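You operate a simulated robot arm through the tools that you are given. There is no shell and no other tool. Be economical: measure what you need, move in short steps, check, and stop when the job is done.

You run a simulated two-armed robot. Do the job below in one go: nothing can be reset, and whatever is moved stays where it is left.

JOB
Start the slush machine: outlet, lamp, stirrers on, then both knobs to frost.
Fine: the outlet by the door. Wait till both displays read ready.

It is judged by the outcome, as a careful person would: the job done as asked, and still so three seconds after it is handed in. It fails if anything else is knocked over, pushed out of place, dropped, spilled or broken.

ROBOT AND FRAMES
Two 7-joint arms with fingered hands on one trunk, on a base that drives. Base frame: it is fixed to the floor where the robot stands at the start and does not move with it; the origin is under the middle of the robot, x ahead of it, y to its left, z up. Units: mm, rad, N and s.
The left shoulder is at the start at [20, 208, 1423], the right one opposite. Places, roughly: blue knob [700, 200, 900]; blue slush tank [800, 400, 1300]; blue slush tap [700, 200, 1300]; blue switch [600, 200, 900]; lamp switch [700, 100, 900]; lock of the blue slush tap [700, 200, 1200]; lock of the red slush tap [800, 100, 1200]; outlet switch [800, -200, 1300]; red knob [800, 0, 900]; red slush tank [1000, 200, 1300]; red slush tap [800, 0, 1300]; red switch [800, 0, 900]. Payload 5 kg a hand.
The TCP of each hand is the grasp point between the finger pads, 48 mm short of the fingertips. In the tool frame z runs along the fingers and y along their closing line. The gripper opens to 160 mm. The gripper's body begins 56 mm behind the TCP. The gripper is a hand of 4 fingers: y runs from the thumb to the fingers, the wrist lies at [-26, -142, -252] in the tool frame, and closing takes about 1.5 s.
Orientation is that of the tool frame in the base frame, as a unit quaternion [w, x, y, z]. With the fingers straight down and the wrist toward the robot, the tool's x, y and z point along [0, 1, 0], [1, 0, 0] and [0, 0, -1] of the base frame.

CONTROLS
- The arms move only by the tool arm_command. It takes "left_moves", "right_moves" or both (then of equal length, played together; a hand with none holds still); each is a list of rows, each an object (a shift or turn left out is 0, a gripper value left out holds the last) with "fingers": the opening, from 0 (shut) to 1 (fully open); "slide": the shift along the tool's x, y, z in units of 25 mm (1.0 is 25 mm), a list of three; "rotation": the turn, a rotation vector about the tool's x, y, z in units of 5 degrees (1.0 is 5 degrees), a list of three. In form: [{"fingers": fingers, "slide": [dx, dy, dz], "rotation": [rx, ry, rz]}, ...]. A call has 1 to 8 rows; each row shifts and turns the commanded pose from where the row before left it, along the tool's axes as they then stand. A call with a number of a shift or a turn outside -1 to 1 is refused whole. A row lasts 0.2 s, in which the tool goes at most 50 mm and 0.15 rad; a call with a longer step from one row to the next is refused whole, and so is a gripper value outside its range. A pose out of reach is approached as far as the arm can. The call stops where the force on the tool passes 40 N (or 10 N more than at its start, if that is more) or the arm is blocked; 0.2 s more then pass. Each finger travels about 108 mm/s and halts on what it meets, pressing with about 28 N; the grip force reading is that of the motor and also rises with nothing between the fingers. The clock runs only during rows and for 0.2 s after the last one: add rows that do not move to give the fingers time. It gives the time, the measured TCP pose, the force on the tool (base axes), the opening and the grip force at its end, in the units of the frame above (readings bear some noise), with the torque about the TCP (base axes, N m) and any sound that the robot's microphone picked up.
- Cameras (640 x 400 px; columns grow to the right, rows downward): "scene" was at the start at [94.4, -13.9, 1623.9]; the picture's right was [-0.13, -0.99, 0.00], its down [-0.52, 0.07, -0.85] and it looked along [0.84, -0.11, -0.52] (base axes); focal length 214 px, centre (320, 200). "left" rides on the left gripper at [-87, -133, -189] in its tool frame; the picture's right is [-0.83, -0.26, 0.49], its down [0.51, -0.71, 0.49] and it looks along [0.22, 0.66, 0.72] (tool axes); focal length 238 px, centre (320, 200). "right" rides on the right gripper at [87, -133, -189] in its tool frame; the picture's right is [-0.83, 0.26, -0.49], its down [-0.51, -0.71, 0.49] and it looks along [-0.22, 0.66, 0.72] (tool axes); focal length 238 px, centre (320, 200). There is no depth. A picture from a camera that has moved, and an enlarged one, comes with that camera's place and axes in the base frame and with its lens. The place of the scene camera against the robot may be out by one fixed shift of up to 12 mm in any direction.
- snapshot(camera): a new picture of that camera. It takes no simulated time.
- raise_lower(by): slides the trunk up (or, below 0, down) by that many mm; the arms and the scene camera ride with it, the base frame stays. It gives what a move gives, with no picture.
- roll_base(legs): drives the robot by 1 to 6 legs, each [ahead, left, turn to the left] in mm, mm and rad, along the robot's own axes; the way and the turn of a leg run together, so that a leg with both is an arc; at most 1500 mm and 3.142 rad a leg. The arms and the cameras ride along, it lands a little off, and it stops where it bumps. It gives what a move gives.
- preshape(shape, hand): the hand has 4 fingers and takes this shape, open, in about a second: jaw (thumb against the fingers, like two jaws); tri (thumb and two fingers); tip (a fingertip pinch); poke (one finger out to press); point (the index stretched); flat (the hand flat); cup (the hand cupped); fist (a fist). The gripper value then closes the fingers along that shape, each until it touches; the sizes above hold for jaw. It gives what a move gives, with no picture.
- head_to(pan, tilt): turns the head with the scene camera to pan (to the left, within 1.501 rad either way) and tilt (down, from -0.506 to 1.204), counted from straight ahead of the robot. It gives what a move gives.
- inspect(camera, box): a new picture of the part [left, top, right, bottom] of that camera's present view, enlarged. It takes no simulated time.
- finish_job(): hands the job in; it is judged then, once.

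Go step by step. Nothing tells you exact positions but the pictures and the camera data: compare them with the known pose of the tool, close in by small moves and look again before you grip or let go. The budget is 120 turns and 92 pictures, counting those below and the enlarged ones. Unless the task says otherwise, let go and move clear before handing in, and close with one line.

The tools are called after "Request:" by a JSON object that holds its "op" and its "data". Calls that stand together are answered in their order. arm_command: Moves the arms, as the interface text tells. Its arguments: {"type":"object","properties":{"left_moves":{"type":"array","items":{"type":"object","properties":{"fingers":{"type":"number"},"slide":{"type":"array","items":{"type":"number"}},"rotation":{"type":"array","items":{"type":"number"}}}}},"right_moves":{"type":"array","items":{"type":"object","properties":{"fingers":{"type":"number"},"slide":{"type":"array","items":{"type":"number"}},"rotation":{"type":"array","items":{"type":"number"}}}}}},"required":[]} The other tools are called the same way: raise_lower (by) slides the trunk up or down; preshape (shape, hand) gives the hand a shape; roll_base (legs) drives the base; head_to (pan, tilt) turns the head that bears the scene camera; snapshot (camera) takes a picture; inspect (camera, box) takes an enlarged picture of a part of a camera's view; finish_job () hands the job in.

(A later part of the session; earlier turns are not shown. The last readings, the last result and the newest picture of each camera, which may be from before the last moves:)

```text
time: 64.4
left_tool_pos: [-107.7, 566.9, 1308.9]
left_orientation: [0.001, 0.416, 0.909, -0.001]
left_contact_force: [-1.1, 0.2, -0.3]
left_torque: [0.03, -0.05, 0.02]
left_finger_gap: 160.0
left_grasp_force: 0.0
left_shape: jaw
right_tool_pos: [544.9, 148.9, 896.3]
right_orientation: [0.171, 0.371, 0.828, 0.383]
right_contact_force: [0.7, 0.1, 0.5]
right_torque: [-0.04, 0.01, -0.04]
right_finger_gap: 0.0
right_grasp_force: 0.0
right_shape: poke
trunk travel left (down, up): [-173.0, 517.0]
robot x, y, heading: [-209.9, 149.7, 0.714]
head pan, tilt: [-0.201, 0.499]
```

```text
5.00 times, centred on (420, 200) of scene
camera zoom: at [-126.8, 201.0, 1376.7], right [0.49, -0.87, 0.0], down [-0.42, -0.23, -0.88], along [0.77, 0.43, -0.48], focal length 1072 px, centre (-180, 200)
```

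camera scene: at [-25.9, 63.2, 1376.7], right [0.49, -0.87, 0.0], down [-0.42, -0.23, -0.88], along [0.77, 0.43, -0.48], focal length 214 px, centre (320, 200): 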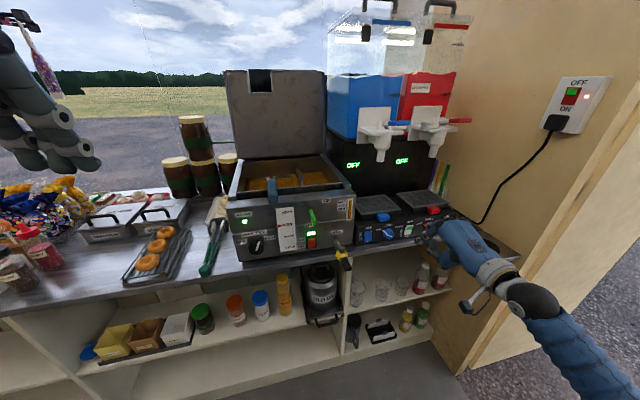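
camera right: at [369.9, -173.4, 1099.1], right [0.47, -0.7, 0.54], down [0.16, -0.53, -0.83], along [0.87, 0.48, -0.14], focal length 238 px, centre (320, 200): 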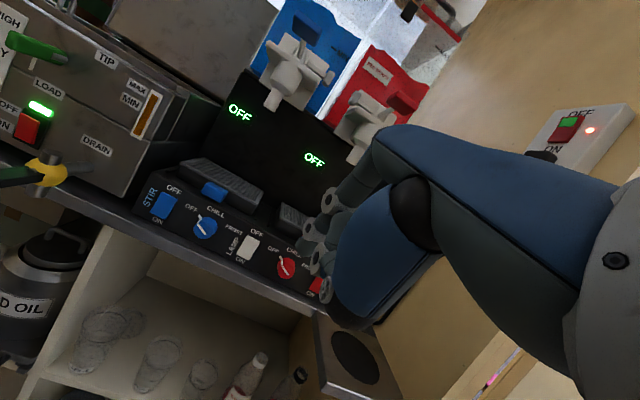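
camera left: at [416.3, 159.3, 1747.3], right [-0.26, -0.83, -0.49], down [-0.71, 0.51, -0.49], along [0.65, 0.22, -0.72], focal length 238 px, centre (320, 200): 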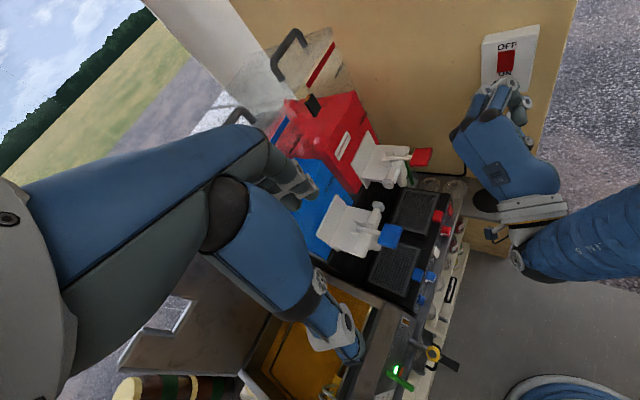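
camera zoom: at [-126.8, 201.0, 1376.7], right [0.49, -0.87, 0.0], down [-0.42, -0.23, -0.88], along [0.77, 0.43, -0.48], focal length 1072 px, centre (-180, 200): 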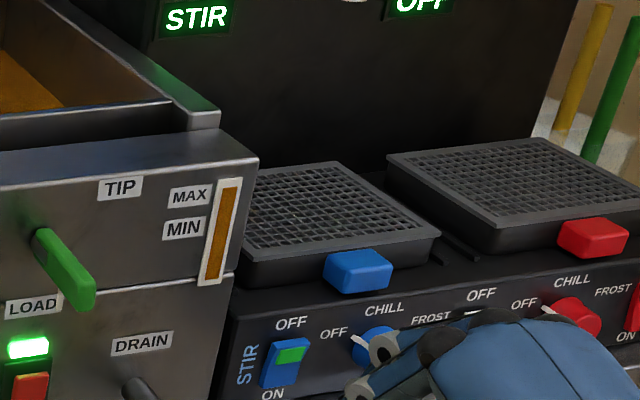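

The blue display reads STIR. Before the red side I steepen the hand so the thumb clears the small shelf, raise slightly, and drive right.

Request:
{"op": "arm_command", "data": {"right_moves": [{"slide": [0, 0.2, -0.8], "rotation": [1, 0, 0]}, {"slide": [0, 0, -0.8], "rotation": [1, 0, 0]}, {"slide": [0, 0, 0], "rotation": [1, 0, 0]}]}}

Request:
{"op": "roll_base", "data": {"legs": [[0, -310, 0]]}}

Request:
{"op": "snapshot", "data": {"camera": "right"}}

Request:
{"op": "snapshot", "data": {"camera": "scene"}}

```text
time: 65.2
left_tool_pos: [-106.6, 565.2, 1307.0]
left_orientation: [-0.001, 0.416, 0.909, -0.001]
left_contact_force: [-0.2, -0.3, -0.1]
left_torque: [-0.05, 0.03, -0.04]
left_finger_gap: 159.7
left_grasp_force: 0.0
left_shape: jaw
right_tool_pos: [524.5, 129.2, 926.7]
right_orientation: [0.12, 0.391, 0.872, 0.269]
right_contact_force: [-0.5, 0.1, -0.3]
right_torque: [0.05, -0.03, -0.02]
right_finger_gap: 0.3
right_grasp_force: 0.1
right_shape: poke
trunk travel left (down, up): [-173.0, 517.0]
robot x, y, heading: [-206.1, 153.9, 0.713]
head pan, tilt: [-0.201, 0.499]
```

```text
time: 67.3
left_tool_pos: [99.0, 327.9, 1308.3]
left_orientation: [-0.001, 0.42, 0.908, 0.0]
left_contact_force: [0.3, -0.4, -0.5]
left_torque: [0.13, 0.14, 0.03]
left_finger_gap: 159.8
left_grasp_force: 0.1
left_shape: jaw
right_tool_pos: [727.0, -112.4, 926.4]
right_orientation: [0.12, 0.393, 0.87, 0.271]
right_contact_force: [0.6, -1.1, -0.2]
right_torque: [0.08, 0.0, 0.09]
right_finger_gap: 0.0
right_grasp_force: 0.1
right_shape: poke
trunk travel left (down, up): [-173.0, 517.0]
robot x, y, heading: [-7.8, -85.5, 0.706]
head pan, tilt: [-0.201, 0.499]
```

```text
31 pictures are left
camera right: at [509.2, -189.3, 1007.4], right [0.51, -0.67, 0.55], down [0.1, -0.58, -0.81], along [0.86, 0.47, -0.22], focal length 238 px, centre (320, 200)
```

right: 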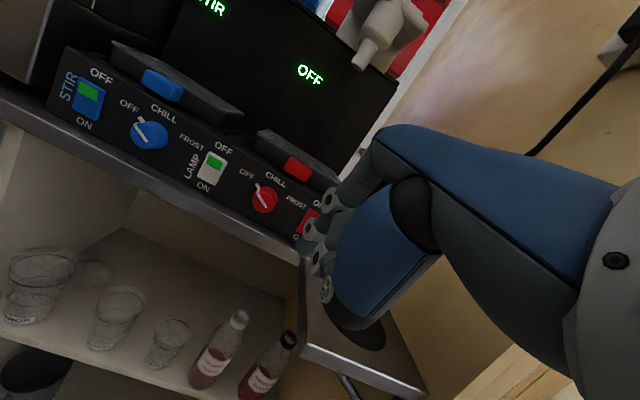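

```text
30 pictures are left
camera scene: at [77.0, -36.7, 1376.7], right [0.48, -0.88, 0.0], down [-0.42, -0.23, -0.88], along [0.77, 0.42, -0.48], focal length 214 px, centre (320, 200)
```

scene: 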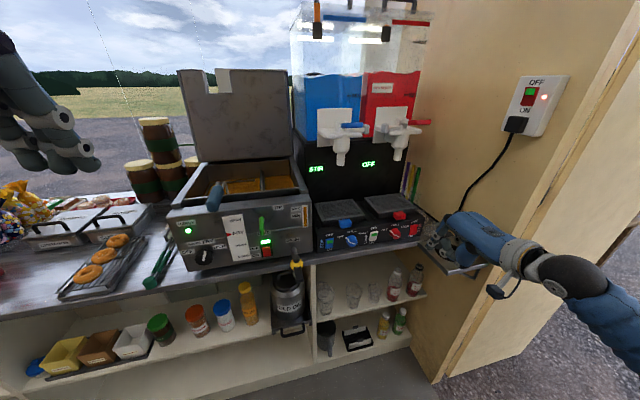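

The hand is beside the red STIR rocker and clear of the small shelf. I'll go ahead with the base, then align with the arm.

Request:
{"op": "roll_base", "data": {"legs": [[40, 0, 0]]}}

Request:
{"op": "arm_command", "data": {"right_moves": [{"slide": [-0.24, 0.3, 0.6]}, {"slide": [-0.24, 0.3, 0.6]}]}}

Request:
{"op": "inspect", "data": {"camera": "right", "box": [220, 150, 360, 290]}}

Request:
{"op": "inspect", "data": {"camera": "scene", "box": [360, 190, 480, 280]}}

```text
time: 68.2
left_tool_pos: [129.7, 356.0, 1307.3]
left_orientation: [-0.002, 0.42, 0.908, -0.003]
left_contact_force: [2.1, 2.3, -1.9]
left_torque: [-0.23, 0.21, -0.04]
left_finger_gap: 159.7
left_grasp_force: 0.0
left_shape: jaw
right_tool_pos: [759.5, -84.3, 924.5]
right_orientation: [0.121, 0.394, 0.87, 0.27]
right_contact_force: [1.9, 0.3, -1.4]
right_torque: [-0.03, 0.05, 0.06]
right_finger_gap: 0.0
right_grasp_force: 0.0
right_shape: poke
trunk travel left (down, up): [-173.0, 517.0]
robot x, y, heading: [23.1, -54.0, 0.705]
head pan, tilt: [-0.201, 0.499]
```

```text
time: 68.8
left_tool_pos: [129.0, 353.7, 1307.8]
left_orientation: [-0.001, 0.419, 0.908, -0.001]
left_contact_force: [0.6, 0.3, -0.1]
left_torque: [0.04, -0.05, 0.02]
left_finger_gap: 159.8
left_grasp_force: 0.0
left_shape: jaw
right_tool_pos: [786.7, -75.0, 910.3]
right_orientation: [0.119, 0.393, 0.87, 0.271]
right_contact_force: [-0.4, -0.7, -0.1]
right_torque: [0.0, -0.01, -0.03]
right_finger_gap: 0.1
right_grasp_force: 0.1
right_shape: poke
trunk travel left (down, up): [-173.0, 517.0]
robot x, y, heading: [19.6, -57.9, 0.702]
head pan, tilt: [-0.201, 0.499]
```

```text
2.86 times, centred on (290, 220) of right
camera zoom: at [568.7, -152.7, 991.4], right [0.51, -0.67, 0.55], down [0.1, -0.58, -0.81], along [0.86, 0.46, -0.22], focal length 681 px, centre (406, 143)
```

zoom: 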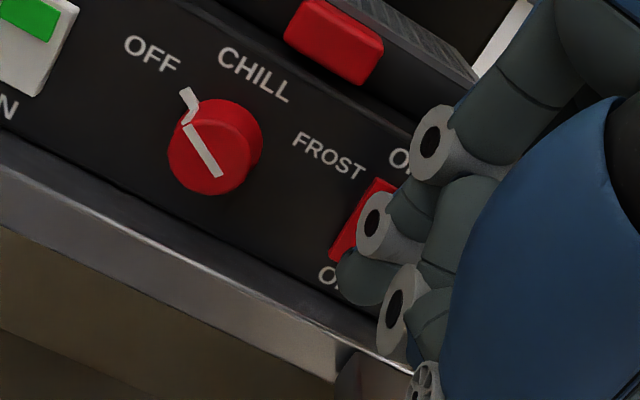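

```text
4.44 times, centred on (420, 235) of scene
camera zoom: at [106.5, -10.2, 1376.7], right [0.48, -0.88, 0.0], down [-0.42, -0.23, -0.88], along [0.77, 0.42, -0.48], focal length 953 px, centre (-124, 44)
```

zoom: 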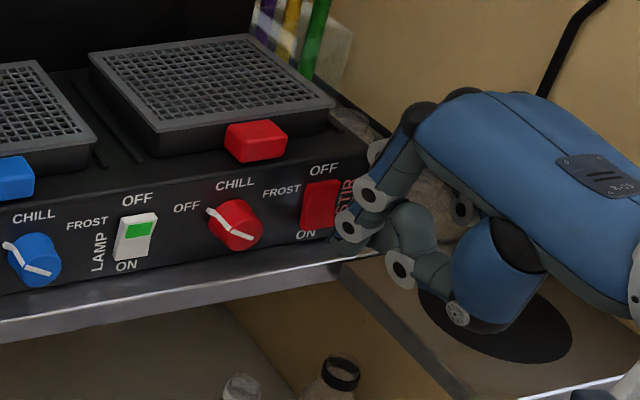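

The tip is about 20 mm from the red STIR's ON half. I'll nudge left and up slightly and press.

Request:
{"op": "arm_command", "data": {"right_moves": [{"slide": [0.12, 0.35, 0.15]}, {"slide": [0, 0.2, 0.14]}, {"slide": [0, 0.2, 0.14]}, {"slide": [0, 0.2, 0.14]}, {"slide": [0, 0.2, 0.14]}, {"slide": [0, 0.2, 0.14]}]}}

Request:
{"op": "arm_command", "data": {"right_moves": [{"slide": [0, -0.7, -0.5]}, {"slide": [0, -0.7, -0.6]}, {"slide": [0, -0.7, -0.8]}]}}

Request:
{"op": "inspect", "data": {"camera": "scene", "box": [300, 140, 480, 270]}}

```text
time: 70.1
left_tool_pos: [127.3, 352.0, 1309.1]
left_orientation: [-0.001, 0.422, 0.907, -0.002]
left_contact_force: [0.3, -0.6, -0.4]
left_torque: [-0.03, 0.08, 0.0]
left_finger_gap: 160.1
left_grasp_force: 0.1
left_shape: jaw
right_tool_pos: [808.0, -54.3, 914.2]
right_orientation: [0.12, 0.394, 0.87, 0.272]
right_contact_force: [-23.9, -21.6, 11.4]
right_torque: [-0.27, 0.61, 0.18]
right_finger_gap: 0.2
right_grasp_force: 0.0
right_shape: poke
trunk travel left (down, up): [-173.0, 517.0]
robot x, y, heading: [19.3, -55.9, 0.702]
head pan, tilt: [-0.201, 0.499]
stopped in row 6 (right hand): the force on the tool passed its limit (the readings are from after the stop); the commanded pose is now the measured one
```

```text
time: 70.9
left_tool_pos: [128.9, 354.9, 1307.6]
left_orientation: [-0.001, 0.419, 0.908, 0.0]
left_contact_force: [0.1, 0.2, 0.0]
left_torque: [0.03, -0.03, -0.01]
left_finger_gap: 159.9
left_grasp_force: 0.1
left_shape: jaw
right_tool_pos: [758.7, -98.0, 921.2]
right_orientation: [0.12, 0.394, 0.87, 0.271]
right_contact_force: [0.1, 0.0, 0.7]
right_torque: [-0.06, -0.03, -0.03]
right_finger_gap: 0.2
right_grasp_force: 0.1
right_shape: poke
trunk travel left (down, up): [-173.0, 517.0]
robot x, y, heading: [24.9, -57.7, 0.704]
head pan, tilt: [-0.201, 0.499]
```

```text
3.08 times, centred on (390, 205) of scene
camera zoom: at [105.5, -10.8, 1376.7], right [0.48, -0.88, 0.0], down [-0.42, -0.23, -0.88], along [0.77, 0.42, -0.48], focal length 660 px, centre (105, 185)
```

zoom: 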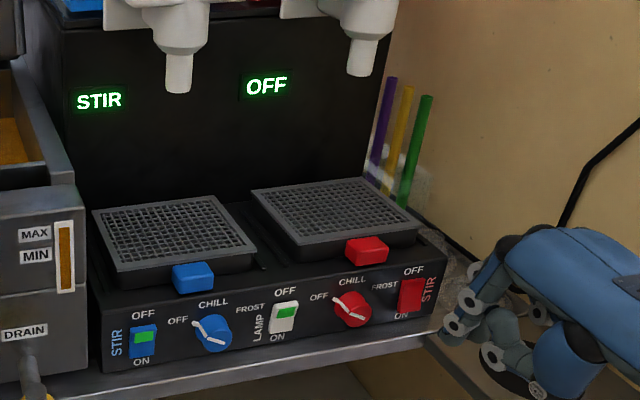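

The red rocker hasn't flipped; the push landed too near its middle. I'll press about 8 mm lower.

Request:
{"op": "arm_command", "data": {"right_moves": [{"slide": [0, 0.33, 0.5]}, {"slide": [0, 0.33, 0.5]}, {"slide": [0, 0.33, 0.5]}]}}

Request:
{"op": "inspect", "data": {"camera": "right", "box": [240, 180, 340, 270]}}

Request:
{"op": "arm_command", "data": {"right_moves": [{"slide": [0, 0.2, 0.14]}, {"slide": [0, 0.2, 0.14]}, {"slide": [0, 0.2, 0.14]}, {"slide": [0, 0.2, 0.14]}, {"slide": [0, 0.2, 0.14]}]}}

Request:
{"op": "inspect", "data": {"camera": "scene", "box": [300, 140, 480, 270]}}

```text
time: 71.7
left_tool_pos: [130.0, 353.3, 1307.6]
left_orientation: [-0.001, 0.421, 0.907, -0.001]
left_contact_force: [-0.2, -0.1, -0.2]
left_torque: [-0.01, 0.02, -0.03]
left_finger_gap: 159.8
left_grasp_force: 0.1
left_shape: jaw
right_tool_pos: [791.8, -70.9, 904.9]
right_orientation: [0.121, 0.395, 0.87, 0.27]
right_contact_force: [0.7, 0.6, -0.5]
right_torque: [-0.02, 0.0, -0.02]
right_finger_gap: 0.0
right_grasp_force: 0.0
right_shape: poke
trunk travel left (down, up): [-173.0, 517.0]
robot x, y, heading: [22.3, -56.8, 0.7]
head pan, tilt: [-0.201, 0.499]
```

```text
4.44 times, centred on (290, 225) of right
camera zoom: at [572.9, -147.5, 986.3], right [0.51, -0.67, 0.54], down [0.1, -0.58, -0.81], along [0.86, 0.46, -0.23], focal length 1059 px, centre (453, 89)
```

zoom: 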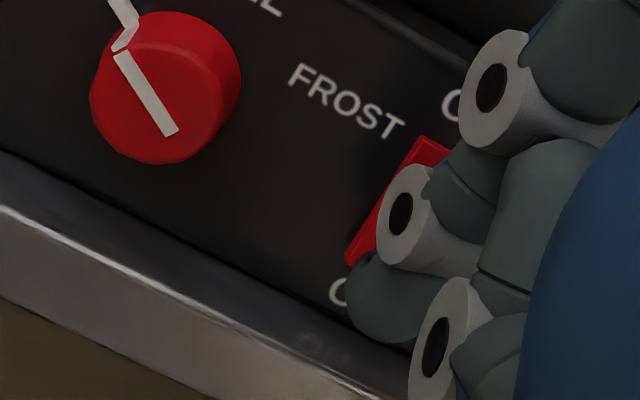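

```text
time: 73.0
left_tool_pos: [128.6, 352.1, 1308.1]
left_orientation: [-0.001, 0.422, 0.907, -0.002]
left_contact_force: [-0.2, 0.0, -0.5]
left_torque: [-0.03, 0.02, 0.01]
left_finger_gap: 159.8
left_grasp_force: 0.2
left_shape: jaw
right_tool_pos: [808.8, -55.8, 902.9]
right_orientation: [0.119, 0.397, 0.869, 0.269]
right_contact_force: [-21.9, -21.7, 5.3]
right_torque: [-0.08, 0.45, 0.14]
right_finger_gap: 0.0
right_grasp_force: 0.0
right_shape: poke
trunk travel left (down, up): [-173.0, 517.0]
robot x, y, heading: [19.5, -60.3, 0.694]
head pan, tilt: [-0.201, 0.499]
stopped in row 5 (right hand): the force on the tool passed its limit (the readings are from after the stop); the commanded pose is now the measured one
```

```text
3.08 times, centred on (390, 205) of scene
camera zoom: at [103.7, -13.5, 1376.9], right [0.48, -0.88, 0.0], down [-0.42, -0.23, -0.88], along [0.77, 0.42, -0.48], focal length 660 px, centre (105, 185)
```

zoom: 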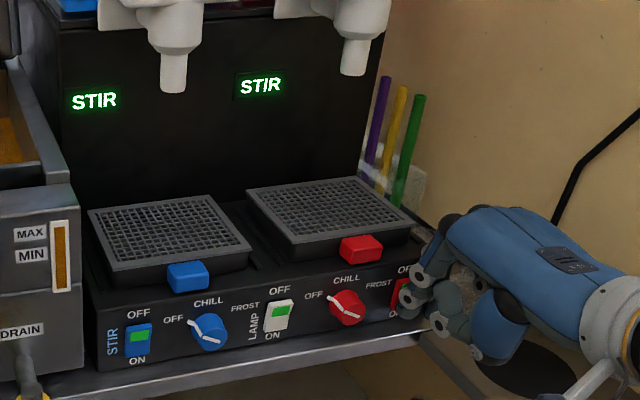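

Both displays now read STIR. Next are the knobs: their white pointer tab sticks out of the rim, so I'll try pushing it clockwise with the fingertip. I back off, shift to the left of the red knob, and look.

Request:
{"op": "arm_command", "data": {"right_moves": [{"slide": [0, -0.7, -0.5]}, {"slide": [0, -0.7, -0.5]}, {"slide": [0, -0.3, -0.4]}]}}

Request:
{"op": "roll_base", "data": {"legs": [[0, 112, 0]]}}

Request:
{"op": "inspect", "data": {"camera": "right", "box": [240, 150, 400, 270]}}

Request:
{"op": "inspect", "data": {"camera": "scene", "box": [390, 170, 490, 240]}}

```text
time: 73.8
left_tool_pos: [129.2, 353.5, 1307.6]
left_orientation: [-0.001, 0.421, 0.907, -0.002]
left_contact_force: [0.2, 0.2, -0.1]
left_torque: [-0.01, -0.01, 0.0]
left_finger_gap: 160.1
left_grasp_force: 0.1
left_shape: jaw
right_tool_pos: [769.3, -87.1, 907.8]
right_orientation: [0.12, 0.396, 0.87, 0.269]
right_contact_force: [0.0, -0.5, 0.1]
right_torque: [0.0, -0.03, -0.03]
right_finger_gap: 0.1
right_grasp_force: 0.1
right_shape: poke
trunk travel left (down, up): [-173.0, 517.0]
robot x, y, heading: [25.7, -58.8, 0.701]
head pan, tilt: [-0.201, 0.499]
```

```text
time: 75.0
left_tool_pos: [56.2, 442.9, 1307.3]
left_orientation: [0.0, 0.423, 0.906, -0.002]
left_contact_force: [-1.8, 1.3, -1.1]
left_torque: [-0.18, -0.14, -0.07]
left_finger_gap: 159.9
left_grasp_force: 0.2
left_shape: jaw
right_tool_pos: [695.5, -0.9, 908.7]
right_orientation: [0.121, 0.395, 0.87, 0.269]
right_contact_force: [-1.0, 1.1, 1.7]
right_torque: [-0.16, 0.0, -0.13]
right_finger_gap: 0.0
right_grasp_force: 0.0
right_shape: poke
trunk travel left (down, up): [-173.0, 517.0]
robot x, y, heading: [-51.5, 29.2, 0.697]
head pan, tilt: [-0.201, 0.499]
```

```text
3.33 times, centred on (320, 210) of right
camera zoom: at [476.6, -77.5, 990.2], right [0.5, -0.67, 0.55], down [0.1, -0.58, -0.81], along [0.86, 0.46, -0.23], focal length 794 px, centre (320, 167)
```

zoom: 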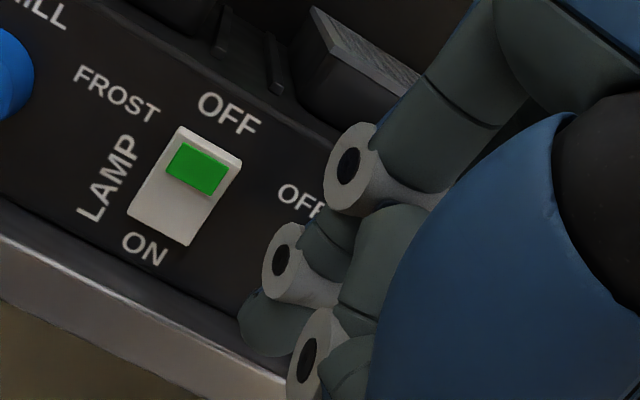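

```text
5.71 times, centred on (440, 205) of scene
camera zoom: at [31.4, 77.3, 1376.7], right [0.48, -0.88, 0.0], down [-0.42, -0.23, -0.88], along [0.77, 0.42, -0.48], focal length 1226 px, centre (-366, 171)
```

zoom: 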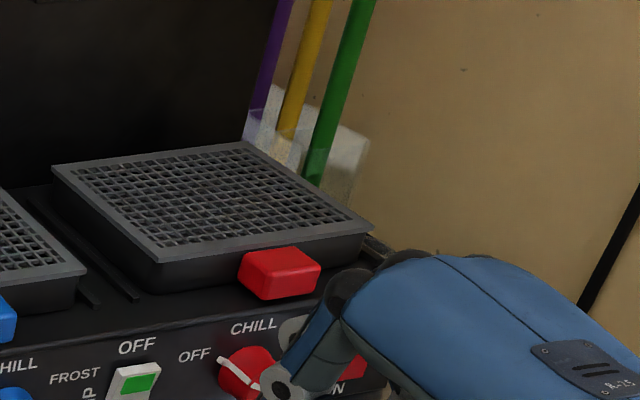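

The finger hides the knob from the wrist camera, so I rely on coordinates: red knob axis l≈480, z≈886. I'll place the tip just left of the knob and check with the scene camera.

Request:
{"op": "arm_command", "data": {"right_moves": [{"slide": [-0.07, 0.54, 0.21]}, {"slide": [-0.07, 0.54, 0.21]}, {"slide": [-0.06, 0.5, 0.21]}]}}

Request:
{"op": "head_to", "data": {"pan": -0.3, "tilt": 0.6}}

Request:
{"op": "inspect", "data": {"camera": "scene", "box": [360, 150, 460, 220]}}

```text
time: 75.8
left_tool_pos: [55.0, 437.7, 1308.6]
left_orientation: [-0.001, 0.424, 0.906, -0.001]
left_contact_force: [0.6, 0.9, -0.2]
left_torque: [0.0, 0.04, -0.03]
left_finger_gap: 160.1
left_grasp_force: 0.0
left_shape: jaw
right_tool_pos: [729.0, 18.1, 918.4]
right_orientation: [0.121, 0.397, 0.869, 0.271]
right_contact_force: [-29.8, -24.3, 11.0]
right_torque: [-0.43, 0.29, -0.59]
right_finger_gap: 0.0
right_grasp_force: 0.0
right_shape: poke
trunk travel left (down, up): [-173.0, 517.0]
robot x, y, heading: [-55.5, 28.7, 0.697]
head pan, tilt: [-0.201, 0.499]
```

```text
time: 76.5
left_tool_pos: [53.2, 440.2, 1307.2]
left_orientation: [-0.001, 0.423, 0.906, -0.001]
left_contact_force: [-0.4, 0.1, -0.5]
left_torque: [-0.01, 0.01, 0.0]
left_finger_gap: 159.7
left_grasp_force: 0.0
left_shape: jaw
right_tool_pos: [730.1, 19.5, 918.7]
right_orientation: [0.121, 0.396, 0.869, 0.271]
right_contact_force: [-28.3, -25.0, 15.6]
right_torque: [-0.41, 0.05, -0.57]
right_finger_gap: 0.0
right_grasp_force: 0.0
right_shape: poke
trunk travel left (down, up): [-173.0, 517.0]
robot x, y, heading: [-51.3, 30.4, 0.694]
head pan, tilt: [-0.3, 0.6]
```

```text
5.71 times, centred on (410, 185) of scene
camera zoom: at [31.0, 64.7, 1368.0], right [0.39, -0.92, 0.0], down [-0.52, -0.22, -0.83], along [0.76, 0.32, -0.56], focal length 1226 px, centre (-194, 286)
```

zoom: 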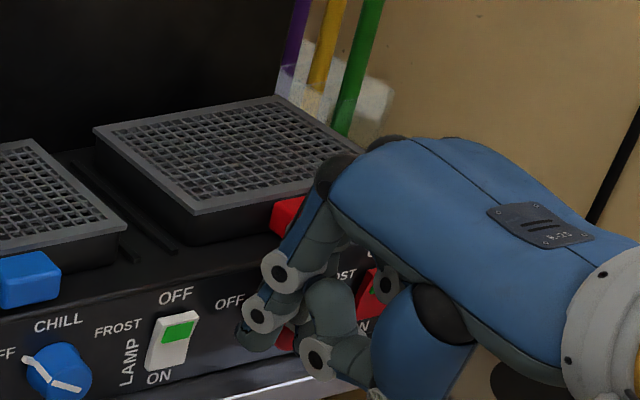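

The neighbouring knuckle bears on the knob, so poking the tab won't work cleanly. I'll retreat, switch to a fingertip pinch, and turn the hand flatter and rolled so it can twist the knob clockwise.

Request:
{"op": "arm_command", "data": {"right_moves": [{"slide": [0, -0.8, -0.6]}, {"slide": [0, -0.8, -0.6]}, {"slide": [0, -0.6, -0.9]}, {"slide": [0, -0.6, -1]}]}}

Request:
{"op": "preshape", "data": {"hand": "right", "shape": "tip"}}

Request:
{"op": "arm_command", "data": {"right_moves": [{"rotation": [-0.528, -0.305, -0.967]}, {"rotation": [-0.528, -0.305, -0.967]}, {"rotation": [-0.528, -0.305, -0.967]}, {"rotation": [-0.528, -0.305, -0.967]}, {"rotation": [-0.528, -0.305, -0.967]}, {"rotation": [-0.528, -0.305, -0.967]}]}}

Request:
{"op": "arm_command", "data": {"right_moves": [{"rotation": [-0.528, -0.305, -0.967]}, {"rotation": [-0.528, -0.305, -0.967]}, {"rotation": [-0.528, -0.305, -0.967]}, {"rotation": [-0.528, -0.305, -0.967]}, {"rotation": [-0.528, -0.305, -0.967]}, {"rotation": [-0.528, -0.305, -0.967]}]}}

Request:
{"op": "snapshot", "data": {"camera": "scene"}}

Request:
{"op": "snapshot", "data": {"camera": "right"}}

```text
time: 77.5
left_tool_pos: [56.6, 439.7, 1308.5]
left_orientation: [-0.001, 0.422, 0.906, -0.001]
left_contact_force: [-0.7, -0.4, -0.5]
left_torque: [0.0, -0.09, 0.05]
left_finger_gap: 160.2
left_grasp_force: 0.0
left_shape: jaw
right_tool_pos: [650.7, -44.5, 941.8]
right_orientation: [0.12, 0.396, 0.869, 0.269]
right_contact_force: [-0.9, 0.0, 0.3]
right_torque: [-0.07, 0.01, -0.03]
right_finger_gap: 0.0
right_grasp_force: 0.1
right_shape: poke
trunk travel left (down, up): [-173.0, 517.0]
robot x, y, heading: [-53.4, 27.4, 0.692]
head pan, tilt: [-0.3, 0.6]
```

```text
time: 78.4
left_tool_pos: [57.9, 441.1, 1306.8]
left_orientation: [-0.002, 0.423, 0.906, -0.002]
left_contact_force: [0.2, 0.1, 0.1]
left_torque: [-0.04, 0.02, -0.02]
left_finger_gap: 160.0
left_grasp_force: 0.0
left_shape: jaw
right_tool_pos: [652.0, -46.2, 941.0]
right_orientation: [0.12, 0.395, 0.87, 0.27]
right_contact_force: [-0.3, -0.2, -0.1]
right_torque: [-0.02, 0.01, -0.03]
right_finger_gap: 159.6
right_grasp_force: 0.1
right_shape: tip
trunk travel left (down, up): [-173.0, 517.0]
robot x, y, heading: [-47.9, 30.5, 0.693]
head pan, tilt: [-0.3, 0.6]
```

```text
time: 79.8
left_tool_pos: [56.9, 440.5, 1308.2]
left_orientation: [-0.001, 0.422, 0.906, -0.002]
left_contact_force: [-0.8, 0.2, 0.4]
left_torque: [0.02, 0.01, 0.0]
left_finger_gap: 159.8
left_grasp_force: 0.1
left_shape: jaw
right_tool_pos: [653.9, -45.3, 940.5]
right_orientation: [0.305, 0.166, 0.884, 0.314]
right_contact_force: [0.4, -0.1, 0.4]
right_torque: [-0.04, 0.04, 0.03]
right_finger_gap: 159.9
right_grasp_force: 0.0
right_shape: tip
trunk travel left (down, up): [-173.0, 517.0]
robot x, y, heading: [-50.8, 26.1, 0.695]
head pan, tilt: [-0.3, 0.6]
```

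```text
time: 81.2
left_tool_pos: [56.9, 440.3, 1307.5]
left_orientation: [-0.002, 0.423, 0.906, -0.002]
left_contact_force: [-0.2, 0.5, -0.4]
left_torque: [-0.01, 0.0, -0.02]
left_finger_gap: 160.0
left_grasp_force: 0.1
left_shape: jaw
right_tool_pos: [655.5, -46.0, 942.1]
right_orientation: [0.461, -0.078, 0.819, 0.332]
right_contact_force: [-0.6, 0.6, -0.2]
right_torque: [-0.01, 0.0, 0.03]
right_finger_gap: 160.0
right_grasp_force: 0.0
right_shape: tip
trunk travel left (down, up): [-173.0, 517.0]
robot x, y, heading: [-52.6, 26.5, 0.691]
head pan, tilt: [-0.3, 0.6]
```

```text
21 pictures are left
camera scene: at [34.4, 66.6, 1367.6], right [0.39, -0.92, 0.0], down [-0.52, -0.22, -0.82], along [0.76, 0.32, -0.57], focal length 214 px, centre (320, 200)
```

scene: 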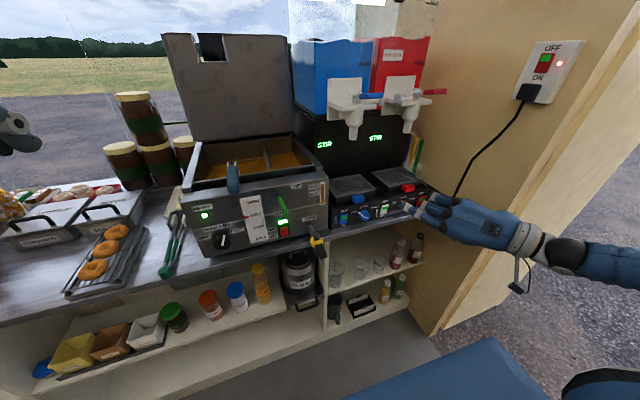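

```text
20 pictures are left
camera right: at [531.4, -247.9, 875.7], right [0.01, -0.25, 0.97], down [0.94, -0.33, -0.1], along [0.35, 0.91, 0.23], focal length 238 px, centre (320, 200)
```

right: 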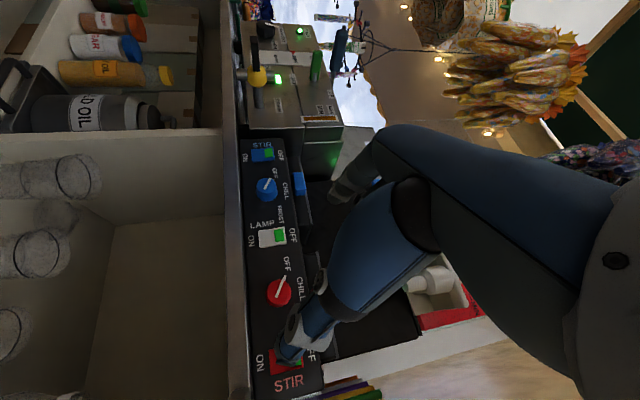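

The arm takes this pose easily. I'll flatten the pitch, narrow the pinch to about 65 mm, and centre it in front of the red knob.

Request:
{"op": "arm_command", "data": {"right_moves": [{"rotation": [-0.5, -0.866, 0], "fingers": 0.4}, {"rotation": [-0.5, -0.866, 0]}, {"rotation": [-0.5, -0.866, 0]}, {}, {}]}}

Request:
{"op": "inspect", "data": {"camera": "right", "box": [220, 120, 440, 380]}}

Request:
{"op": "inspect", "data": {"camera": "scene", "box": [330, 170, 470, 260]}}

```text
time: 82.4
left_tool_pos: [57.3, 440.4, 1308.2]
left_orientation: [-0.001, 0.423, 0.906, -0.002]
left_contact_force: [-0.1, -0.5, -0.3]
left_torque: [-0.03, 0.01, -0.01]
left_finger_gap: 159.8
left_grasp_force: 0.1
left_shape: jaw
right_tool_pos: [654.2, -46.3, 942.3]
right_orientation: [0.545, -0.069, 0.738, 0.392]
right_contact_force: [0.9, -0.8, 0.1]
right_torque: [0.05, 0.0, -0.02]
right_finger_gap: 65.2
right_grasp_force: 0.0
right_shape: tip
trunk travel left (down, up): [-173.0, 517.0]
robot x, y, heading: [-53.7, 29.1, 0.695]
head pan, tilt: [-0.3, 0.6]
```

```text
1.54 times, centred on (330, 250) of right
camera zoom: at [549.5, -231.2, 819.1], right [-0.17, -0.41, 0.9], down [0.94, -0.33, 0.03], along [0.28, 0.85, 0.45], focal length 367 px, centre (305, 123)
```

zoom: 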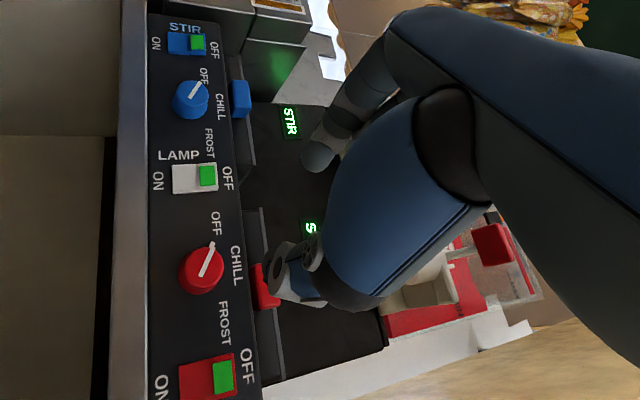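

```text
4.44 times, centred on (400, 215) of scene
camera zoom: at [34.5, 66.5, 1367.6], right [0.39, -0.92, 0.0], down [-0.52, -0.22, -0.82], along [0.76, 0.32, -0.57], focal length 953 px, centre (-36, 133)
```

zoom: 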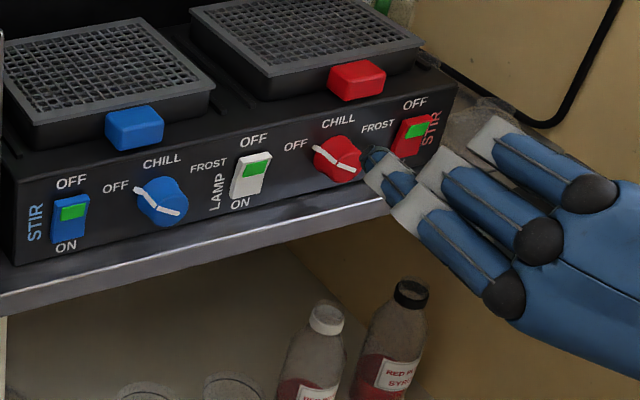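

I need to know where the pinch meets, so I'll close it to about 40 mm and look.

Request:
{"op": "arm_command", "data": {"right_moves": [{"fingers": 0.27}, {}, {}]}}

Request:
{"op": "inspect", "data": {"camera": "right", "box": [260, 160, 380, 300]}}

```text
time: 83.2
left_tool_pos: [57.8, 440.5, 1306.3]
left_orientation: [-0.001, 0.423, 0.906, -0.001]
left_contact_force: [-0.3, -0.3, -0.6]
left_torque: [0.02, 0.03, 0.0]
left_finger_gap: 159.8
left_grasp_force: 0.1
left_shape: jaw
right_tool_pos: [654.1, -45.5, 941.5]
right_orientation: [0.544, -0.069, 0.739, 0.392]
right_contact_force: [0.6, -0.8, 0.5]
right_torque: [0.0, 0.01, -0.01]
right_finger_gap: 43.6
right_grasp_force: 0.0
right_shape: tip
trunk travel left (down, up): [-173.0, 517.0]
robot x, y, heading: [-51.3, 28.5, 0.695]
head pan, tilt: [-0.3, 0.6]
```

```text
2.86 times, centred on (320, 230) of right
camera zoom: at [549.3, -231.2, 819.2], right [-0.17, -0.41, 0.9], down [0.94, -0.33, 0.03], along [0.28, 0.85, 0.44], focal length 681 px, centre (320, 114)
```

zoom: 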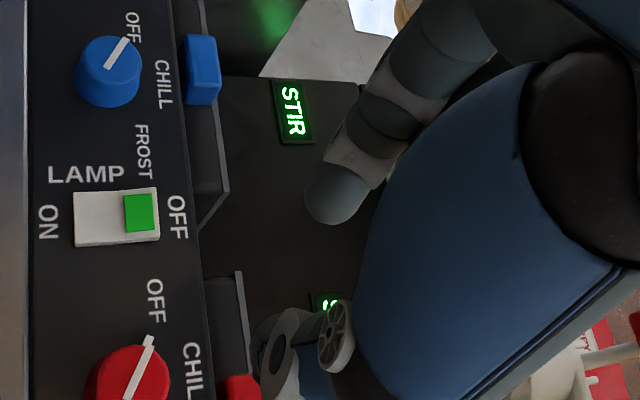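

The pinch meets about 30 mm ahead of the TCP. I'll roll the hand so the index is left of the knob, just behind the pointer tab, with the thumb on the right. Then I centre it at a standoff.

Request:
{"op": "arm_command", "data": {"right_moves": [{"rotation": [0, 0, -1], "fingers": 0.45}, {"rotation": [0, 0, -1]}, {"rotation": [0, 0, -1]}, {"rotation": [0, 0, -1]}, {"rotation": [0, 0, -1]}, {"rotation": [0, 0, -1]}, {"rotation": [0, 0, -1]}]}}

Request:
{"op": "arm_command", "data": {"right_moves": [{"slide": [0.7, -0.28, 0.5]}, {"slide": [0.7, -0.28, 0.6]}, {"slide": [0.6, -0.28, 0.6]}]}}

Request:
{"op": "inspect", "data": {"camera": "right", "box": [220, 120, 400, 320]}}

Request:
{"op": "inspect", "data": {"camera": "scene", "box": [350, 170, 450, 250]}}

```text
time: 84.8
left_tool_pos: [57.6, 440.1, 1308.1]
left_orientation: [-0.001, 0.423, 0.906, -0.002]
left_contact_force: [-0.5, -0.4, -0.2]
left_torque: [-0.01, -0.02, -0.01]
left_finger_gap: 160.2
left_grasp_force: 0.0
left_shape: jaw
right_tool_pos: [654.0, -45.7, 942.0]
right_orientation: [0.636, -0.289, 0.684, 0.21]
right_contact_force: [-0.6, -0.7, 0.6]
right_torque: [-0.01, 0.02, -0.04]
right_finger_gap: 71.8
right_grasp_force: 0.0
right_shape: tip
trunk travel left (down, up): [-173.0, 517.0]
robot x, y, heading: [-50.2, 26.4, 0.695]
head pan, tilt: [-0.3, 0.6]
```

```text
time: 85.6
left_tool_pos: [59.2, 440.0, 1307.9]
left_orientation: [0.0, 0.423, 0.906, -0.001]
left_contact_force: [0.7, 0.9, -1.0]
left_torque: [-0.06, 0.05, 0.03]
left_finger_gap: 160.0
left_grasp_force: 0.1
left_shape: jaw
right_tool_pos: [700.8, -40.9, 888.5]
right_orientation: [0.637, -0.288, 0.684, 0.209]
right_contact_force: [0.8, -0.6, 0.4]
right_torque: [0.03, -0.02, 0.01]
right_finger_gap: 71.6
right_grasp_force: 0.1
right_shape: tip
trunk travel left (down, up): [-173.0, 517.0]
robot x, y, heading: [-46.5, 27.1, 0.699]
head pan, tilt: [-0.3, 0.6]
```

```text
2.00 times, centred on (310, 220) of right
camera zoom: at [646.0, -272.9, 833.1], right [-0.52, -0.02, 0.86], down [0.85, -0.14, 0.51], along [0.11, 0.99, 0.09], focal length 477 px, centre (340, 160)
```

zoom: 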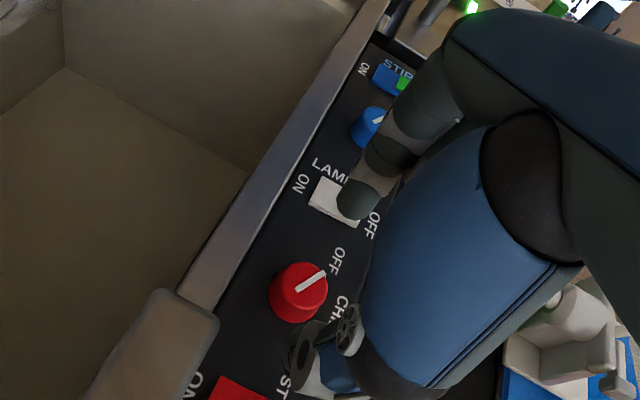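

```text
5.00 times, centred on (400, 210) of scene
camera zoom: at [35.1, 66.6, 1367.5], right [0.39, -0.92, 0.0], down [-0.52, -0.22, -0.82], along [0.76, 0.32, -0.57], focal length 1072 px, centre (-80, 150)
```

zoom: 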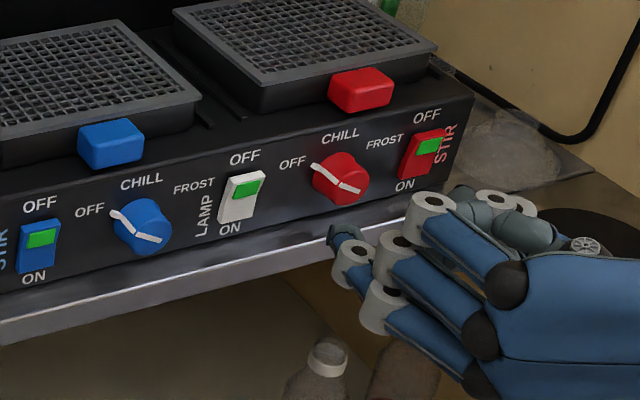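

The pinch is roughly centred on the red knob, about 60 mm short. I'll advance in steps and look again.

Request:
{"op": "arm_command", "data": {"right_moves": [{"slide": [-0.05, 0, 0.6]}, {"slide": [-0.05, 0, 0.6]}, {"slide": [-0.05, 0, 0.6]}]}}

Request:
{"op": "inspect", "data": {"camera": "right", "box": [250, 150, 390, 310]}}

Request:
{"op": "inspect", "data": {"camera": "scene", "box": [360, 170, 450, 240]}}

```text
time: 86.4
left_tool_pos: [59.1, 441.2, 1307.7]
left_orientation: [-0.001, 0.423, 0.906, -0.001]
left_contact_force: [-0.4, -0.4, 0.0]
left_torque: [-0.04, 0.06, -0.05]
left_finger_gap: 159.8
left_grasp_force: 0.0
left_shape: jaw
right_tool_pos: [732.4, -11.6, 887.2]
right_orientation: [0.637, -0.288, 0.684, 0.21]
right_contact_force: [-0.3, -0.2, 0.0]
right_torque: [0.03, 0.01, 0.0]
right_finger_gap: 71.6
right_grasp_force: 0.1
right_shape: tip
trunk travel left (down, up): [-173.0, 517.0]
robot x, y, heading: [-49.9, 30.1, 0.697]
head pan, tilt: [-0.3, 0.6]
```

```text
2.50 times, centred on (320, 230) of right
camera zoom: at [677.9, -243.3, 831.4], right [-0.52, -0.02, 0.86], down [0.85, -0.14, 0.51], along [0.11, 0.99, 0.09], focal length 596 px, centre (320, 125)
```

zoom: 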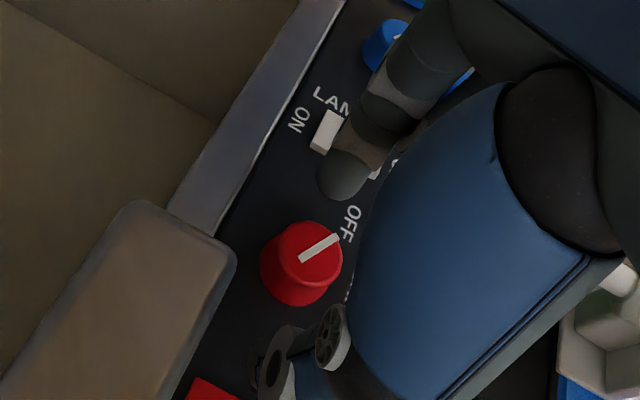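

```text
5.71 times, centred on (405, 205) of scene
camera zoom: at [34.9, 66.8, 1367.5], right [0.39, -0.92, 0.0], down [-0.52, -0.22, -0.82], along [0.76, 0.32, -0.57], focal length 1226 px, centre (-166, 171)
```

zoom: 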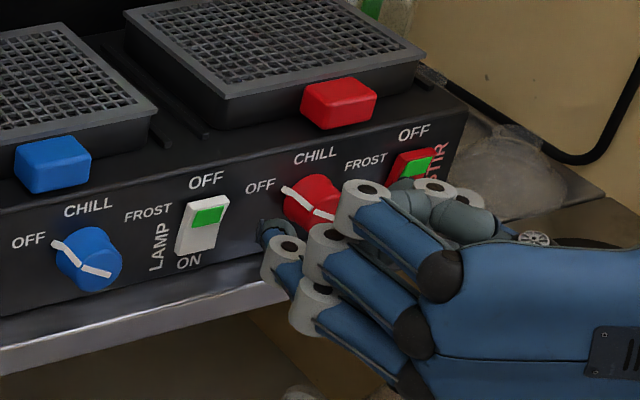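

Index is at left of the knob, thumb at right, and the knuckles clear the handle. I'll shift 4 mm left, advance another 25 mm, then close gently and look.

Request:
{"op": "arm_command", "data": {"right_moves": [{"slide": [-0.05, 0.16, 0.3]}, {"slide": [-0.03, 0, 0.35]}, {"slide": [-0.03, 0, 0.35]}]}}

Request:
{"op": "inspect", "data": {"camera": "right", "box": [250, 150, 390, 310]}}

```text
time: 87.1
left_tool_pos: [57.5, 439.1, 1307.4]
left_orientation: [-0.001, 0.424, 0.906, -0.002]
left_contact_force: [1.6, 0.6, -0.4]
left_torque: [-0.08, 0.03, -0.01]
left_finger_gap: 160.0
left_grasp_force: 0.0
left_shape: jaw
right_tool_pos: [739.2, 3.2, 884.7]
right_orientation: [0.635, -0.289, 0.685, 0.211]
right_contact_force: [-16.4, -14.3, 4.2]
right_torque: [0.43, 0.07, 1.01]
right_finger_gap: 71.9
right_grasp_force: 0.1
right_shape: tip
trunk travel left (down, up): [-173.0, 517.0]
robot x, y, heading: [-50.0, 30.0, 0.69]
head pan, tilt: [-0.3, 0.6]
stopped in row 3 (right hand): the force on the tool passed its limit (the readings are from after the stop); the commanded pose is now the measured one
```

```text
2.50 times, centred on (320, 230) of right
camera zoom: at [685.6, -230.2, 829.2], right [-0.51, -0.02, 0.86], down [0.85, -0.14, 0.5], along [0.11, 0.99, 0.09], focal length 596 px, centre (320, 125)
```

zoom: 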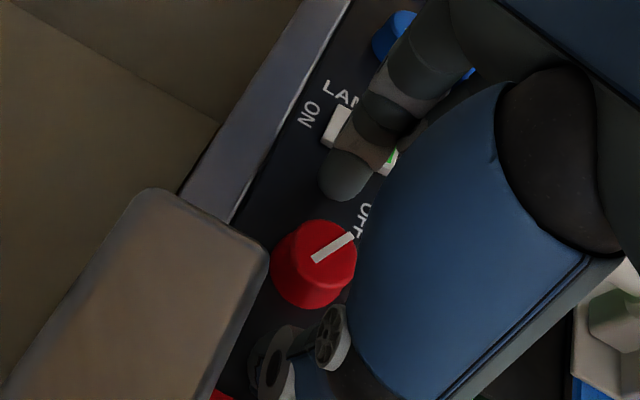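

The index tip has touched the panel face, so the depth is right. I'll back off 4 mm and close the pinch on the knob.

Request:
{"op": "arm_command", "data": {"right_moves": [{"slide": [0, 0, -0.2]}, {"fingers": 0.3}, {"fingers": 0.15}, {"fingers": 0.0}, {}, {}]}}

Request:
{"op": "inspect", "data": {"camera": "right", "box": [250, 150, 390, 310]}}

```text
time: 88.5
left_tool_pos: [57.7, 440.6, 1307.0]
left_orientation: [0.0, 0.423, 0.906, -0.002]
left_contact_force: [0.1, 0.9, 0.6]
left_torque: [0.01, 0.03, 0.0]
left_finger_gap: 160.0
left_grasp_force: 0.0
left_shape: jaw
right_tool_pos: [740.8, 0.3, 884.8]
right_orientation: [0.635, -0.288, 0.685, 0.212]
right_contact_force: [4.9, 5.3, 0.4]
right_torque: [0.08, 0.04, 0.07]
right_finger_gap: 27.2
right_grasp_force: 28.0
right_shape: tip
trunk travel left (down, up): [-173.0, 517.0]
robot x, y, heading: [-53.5, 27.3, 0.692]
head pan, tilt: [-0.3, 0.6]
```

```text
2.50 times, centred on (320, 230) of right
camera zoom: at [684.3, -231.4, 829.7], right [-0.51, -0.02, 0.86], down [0.85, -0.14, 0.51], along [0.11, 0.99, 0.09], focal length 596 px, centre (320, 125)
```

zoom: 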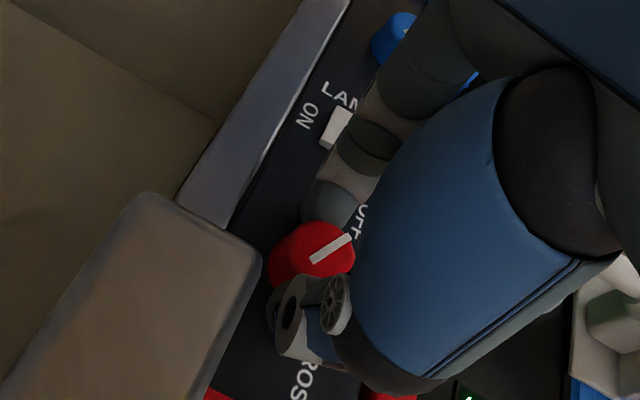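

The knob is gripped (gap 27 mm, 28 N). I'll turn clockwise in 40° batches, watching forces.

Request:
{"op": "arm_command", "data": {"right_moves": [{"rotation": [0, 0, 1]}, {"rotation": [0, 0, 1]}, {"rotation": [0, 0, 1]}, {"rotation": [0, 0, 1]}, {"rotation": [0, 0, 1]}, {"rotation": [0, 0, 1]}, {"rotation": [0, 0, 1]}, {"rotation": [0, 0, 1]}]}}

Request:
{"op": "inspect", "data": {"camera": "right", "box": [230, 130, 390, 310]}}

```text
time: 90.3
left_tool_pos: [57.5, 441.2, 1308.1]
left_orientation: [-0.001, 0.423, 0.906, -0.001]
left_contact_force: [0.1, 0.0, -0.3]
left_torque: [0.01, -0.04, 0.03]
left_finger_gap: 159.8
left_grasp_force: 0.1
left_shape: jaw
right_tool_pos: [738.4, 1.5, 885.4]
right_orientation: [0.524, -0.036, 0.743, 0.416]
right_contact_force: [-8.1, 9.5, -2.4]
right_torque: [0.0, -0.15, 1.11]
right_finger_gap: 26.8
right_grasp_force: 27.6
right_shape: tip
trunk travel left (down, up): [-173.0, 517.0]
robot x, y, heading: [-53.2, 29.2, 0.699]
head pan, tilt: [-0.3, 0.6]
```

```text
2.22 times, centred on (310, 220) of right
camera zoom: at [624.1, -174.7, 759.0], right [-0.12, -0.47, 0.88], down [0.94, -0.33, -0.05], along [0.32, 0.82, 0.48], focal length 530 px, centre (342, 156)
```

zoom: 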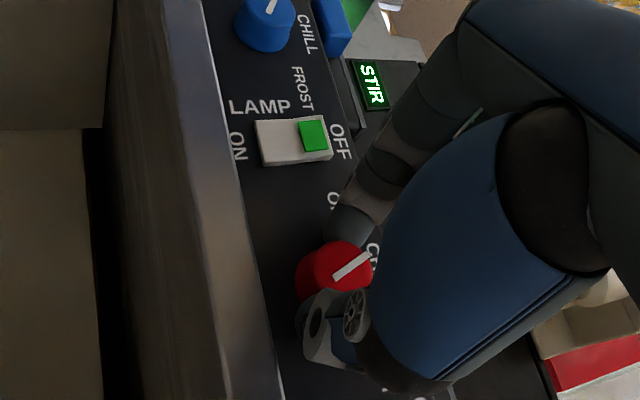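

The pointer stays fixed relative to the hand, so the knob is turning with it. Continuing clockwise.

Request:
{"op": "arm_command", "data": {"right_moves": [{"rotation": [0, 0, 1]}, {"rotation": [0, 0, 1]}, {"rotation": [0, 0, 1]}, {"rotation": [0, 0, 1]}, {"rotation": [0, 0, 1]}, {"rotation": [0, 0, 1]}, {"rotation": [0, 0, 1]}, {"rotation": [0, 0, 1]}]}}

Request:
{"op": "arm_command", "data": {"right_moves": [{"rotation": [0, 0, 1]}, {"rotation": [0, 0, 1]}, {"rotation": [0, 0, 1]}, {"rotation": [0, 0, 1]}]}}

Request:
{"op": "inspect", "data": {"camera": "scene", "box": [350, 120, 450, 230]}}

```text
time: 92.1
left_tool_pos: [56.3, 439.8, 1307.1]
left_orientation: [-0.001, 0.423, 0.906, -0.003]
left_contact_force: [0.3, 0.6, 0.4]
left_torque: [0.02, -0.02, -0.01]
left_finger_gap: 159.8
left_grasp_force: 0.0
left_shape: jaw
right_tool_pos: [738.1, 2.5, 887.6]
right_orientation: [0.35, 0.219, 0.709, 0.571]
right_contact_force: [-17.2, 6.3, 3.7]
right_torque: [0.66, -0.91, 1.43]
right_finger_gap: 27.3
right_grasp_force: 28.2
right_shape: tip
trunk travel left (down, up): [-173.0, 517.0]
robot x, y, heading: [-50.1, 28.1, 0.692]
head pan, tilt: [-0.3, 0.6]
```

```text
time: 93.1
left_tool_pos: [56.7, 440.4, 1307.1]
left_orientation: [0.0, 0.423, 0.906, -0.002]
left_contact_force: [0.5, 0.2, 0.3]
left_torque: [0.01, -0.04, -0.04]
left_finger_gap: 159.9
left_grasp_force: 0.0
left_shape: jaw
right_tool_pos: [737.7, 0.6, 887.0]
right_orientation: [0.247, 0.339, 0.661, 0.623]
right_contact_force: [-13.4, 4.4, 8.6]
right_torque: [0.78, -1.07, 0.88]
right_finger_gap: 27.5
right_grasp_force: 27.5
right_shape: tip
trunk travel left (down, up): [-173.0, 517.0]
robot x, y, heading: [-49.3, 26.5, 0.697]
head pan, tilt: [-0.3, 0.6]
```

```text
3.64 times, centred on (400, 175) of scene
camera zoom: at [32.0, 66.4, 1367.8], right [0.38, -0.92, 0.0], down [-0.52, -0.22, -0.83], along [0.76, 0.32, -0.56], focal length 780 px, centre (29, 291)
```

zoom: 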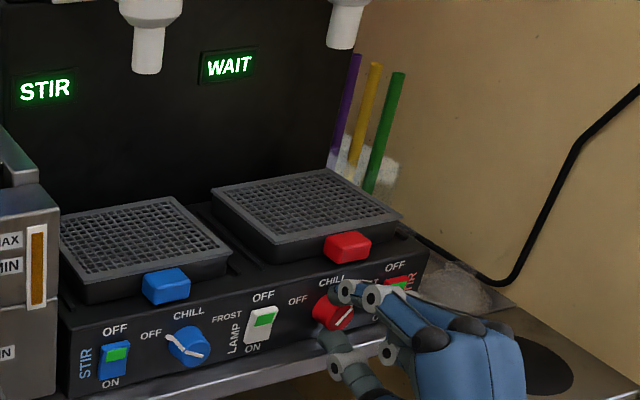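

The red display changed to WAIT after 100° of turn. I'll continue 20° more toward the FROST mark.

Request:
{"op": "arm_command", "data": {"right_moves": [{"rotation": [0, 0, 1]}, {"rotation": [0, 0, 1]}, {"rotation": [0, 0, 1]}, {"rotation": [0, 0, 1]}, {}]}}

Request:
{"op": "inspect", "data": {"camera": "scene", "box": [390, 180, 430, 210]}}

```text
time: 94.3
left_tool_pos: [56.4, 441.1, 1307.8]
left_orientation: [0.0, 0.423, 0.906, -0.001]
left_contact_force: [-0.7, 0.2, 0.3]
left_torque: [0.02, -0.05, 0.03]
left_finger_gap: 159.8
left_grasp_force: 0.1
left_shape: jaw
right_tool_pos: [737.8, 0.2, 887.0]
right_orientation: [0.134, 0.448, 0.592, 0.657]
right_contact_force: [-11.3, 1.9, 13.8]
right_torque: [0.59, -0.86, 0.47]
right_finger_gap: 27.7
right_grasp_force: 27.6
right_shape: tip
trunk travel left (down, up): [-173.0, 517.0]
robot x, y, heading: [-50.7, 28.5, 0.693]
head pan, tilt: [-0.3, 0.6]
```

```text
13.33 times, centred on (410, 195) of scene
camera zoom: at [32.1, 66.0, 1367.8], right [0.38, -0.92, 0.0], down [-0.52, -0.22, -0.83], along [0.76, 0.32, -0.56], focal length 2860 px, centre (-880, 267)
```

zoom: 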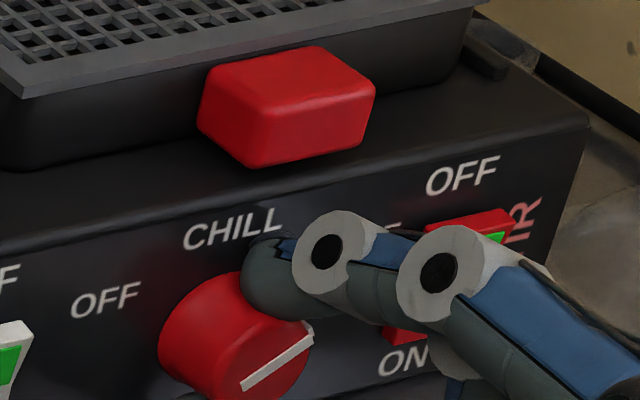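

The pointer now sits at the FROST mark, mirroring its OFF position. I'll open slightly, withdraw straight back, and check.

Request:
{"op": "arm_command", "data": {"right_moves": [{"fingers": 0.26}, {}, {"slide": [0, 0, -0.5]}, {"slide": [0, 0, -1]}, {"slide": [0, 0, -1]}, {"slide": [0, 0, -1]}]}}

Request:
{"op": "inspect", "data": {"camera": "scene", "box": [350, 120, 450, 230]}}

```text
time: 95.7
left_tool_pos: [57.1, 438.3, 1307.7]
left_orientation: [0.0, 0.423, 0.906, -0.002]
left_contact_force: [-0.5, 0.1, 0.1]
left_torque: [0.08, -0.02, 0.02]
left_finger_gap: 159.9
left_grasp_force: 0.0
left_shape: jaw
right_tool_pos: [673.6, -56.3, 895.8]
right_orientation: [0.135, 0.449, 0.592, 0.655]
right_contact_force: [0.2, 1.2, 0.3]
right_torque: [0.02, -0.01, -0.02]
right_finger_gap: 41.4
right_grasp_force: 0.0
right_shape: tip
trunk travel left (down, up): [-173.0, 517.0]
robot x, y, heading: [-52.4, 31.6, 0.696]
head pan, tilt: [-0.3, 0.6]
```

```text
3.64 times, centred on (400, 175) of scene
camera zoom: at [33.5, 65.3, 1367.6], right [0.38, -0.92, 0.0], down [-0.52, -0.22, -0.83], along [0.76, 0.32, -0.56], focal length 780 px, centre (29, 291)
```

zoom: 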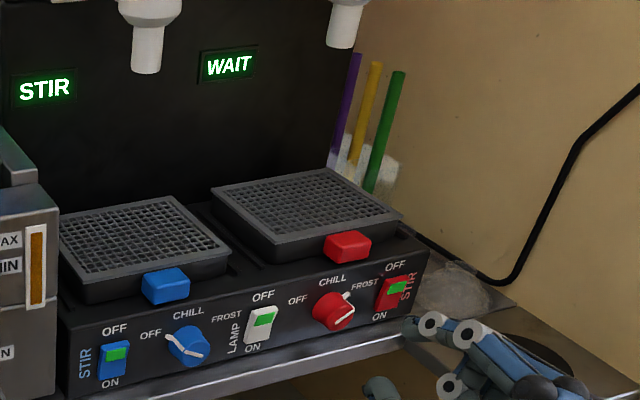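

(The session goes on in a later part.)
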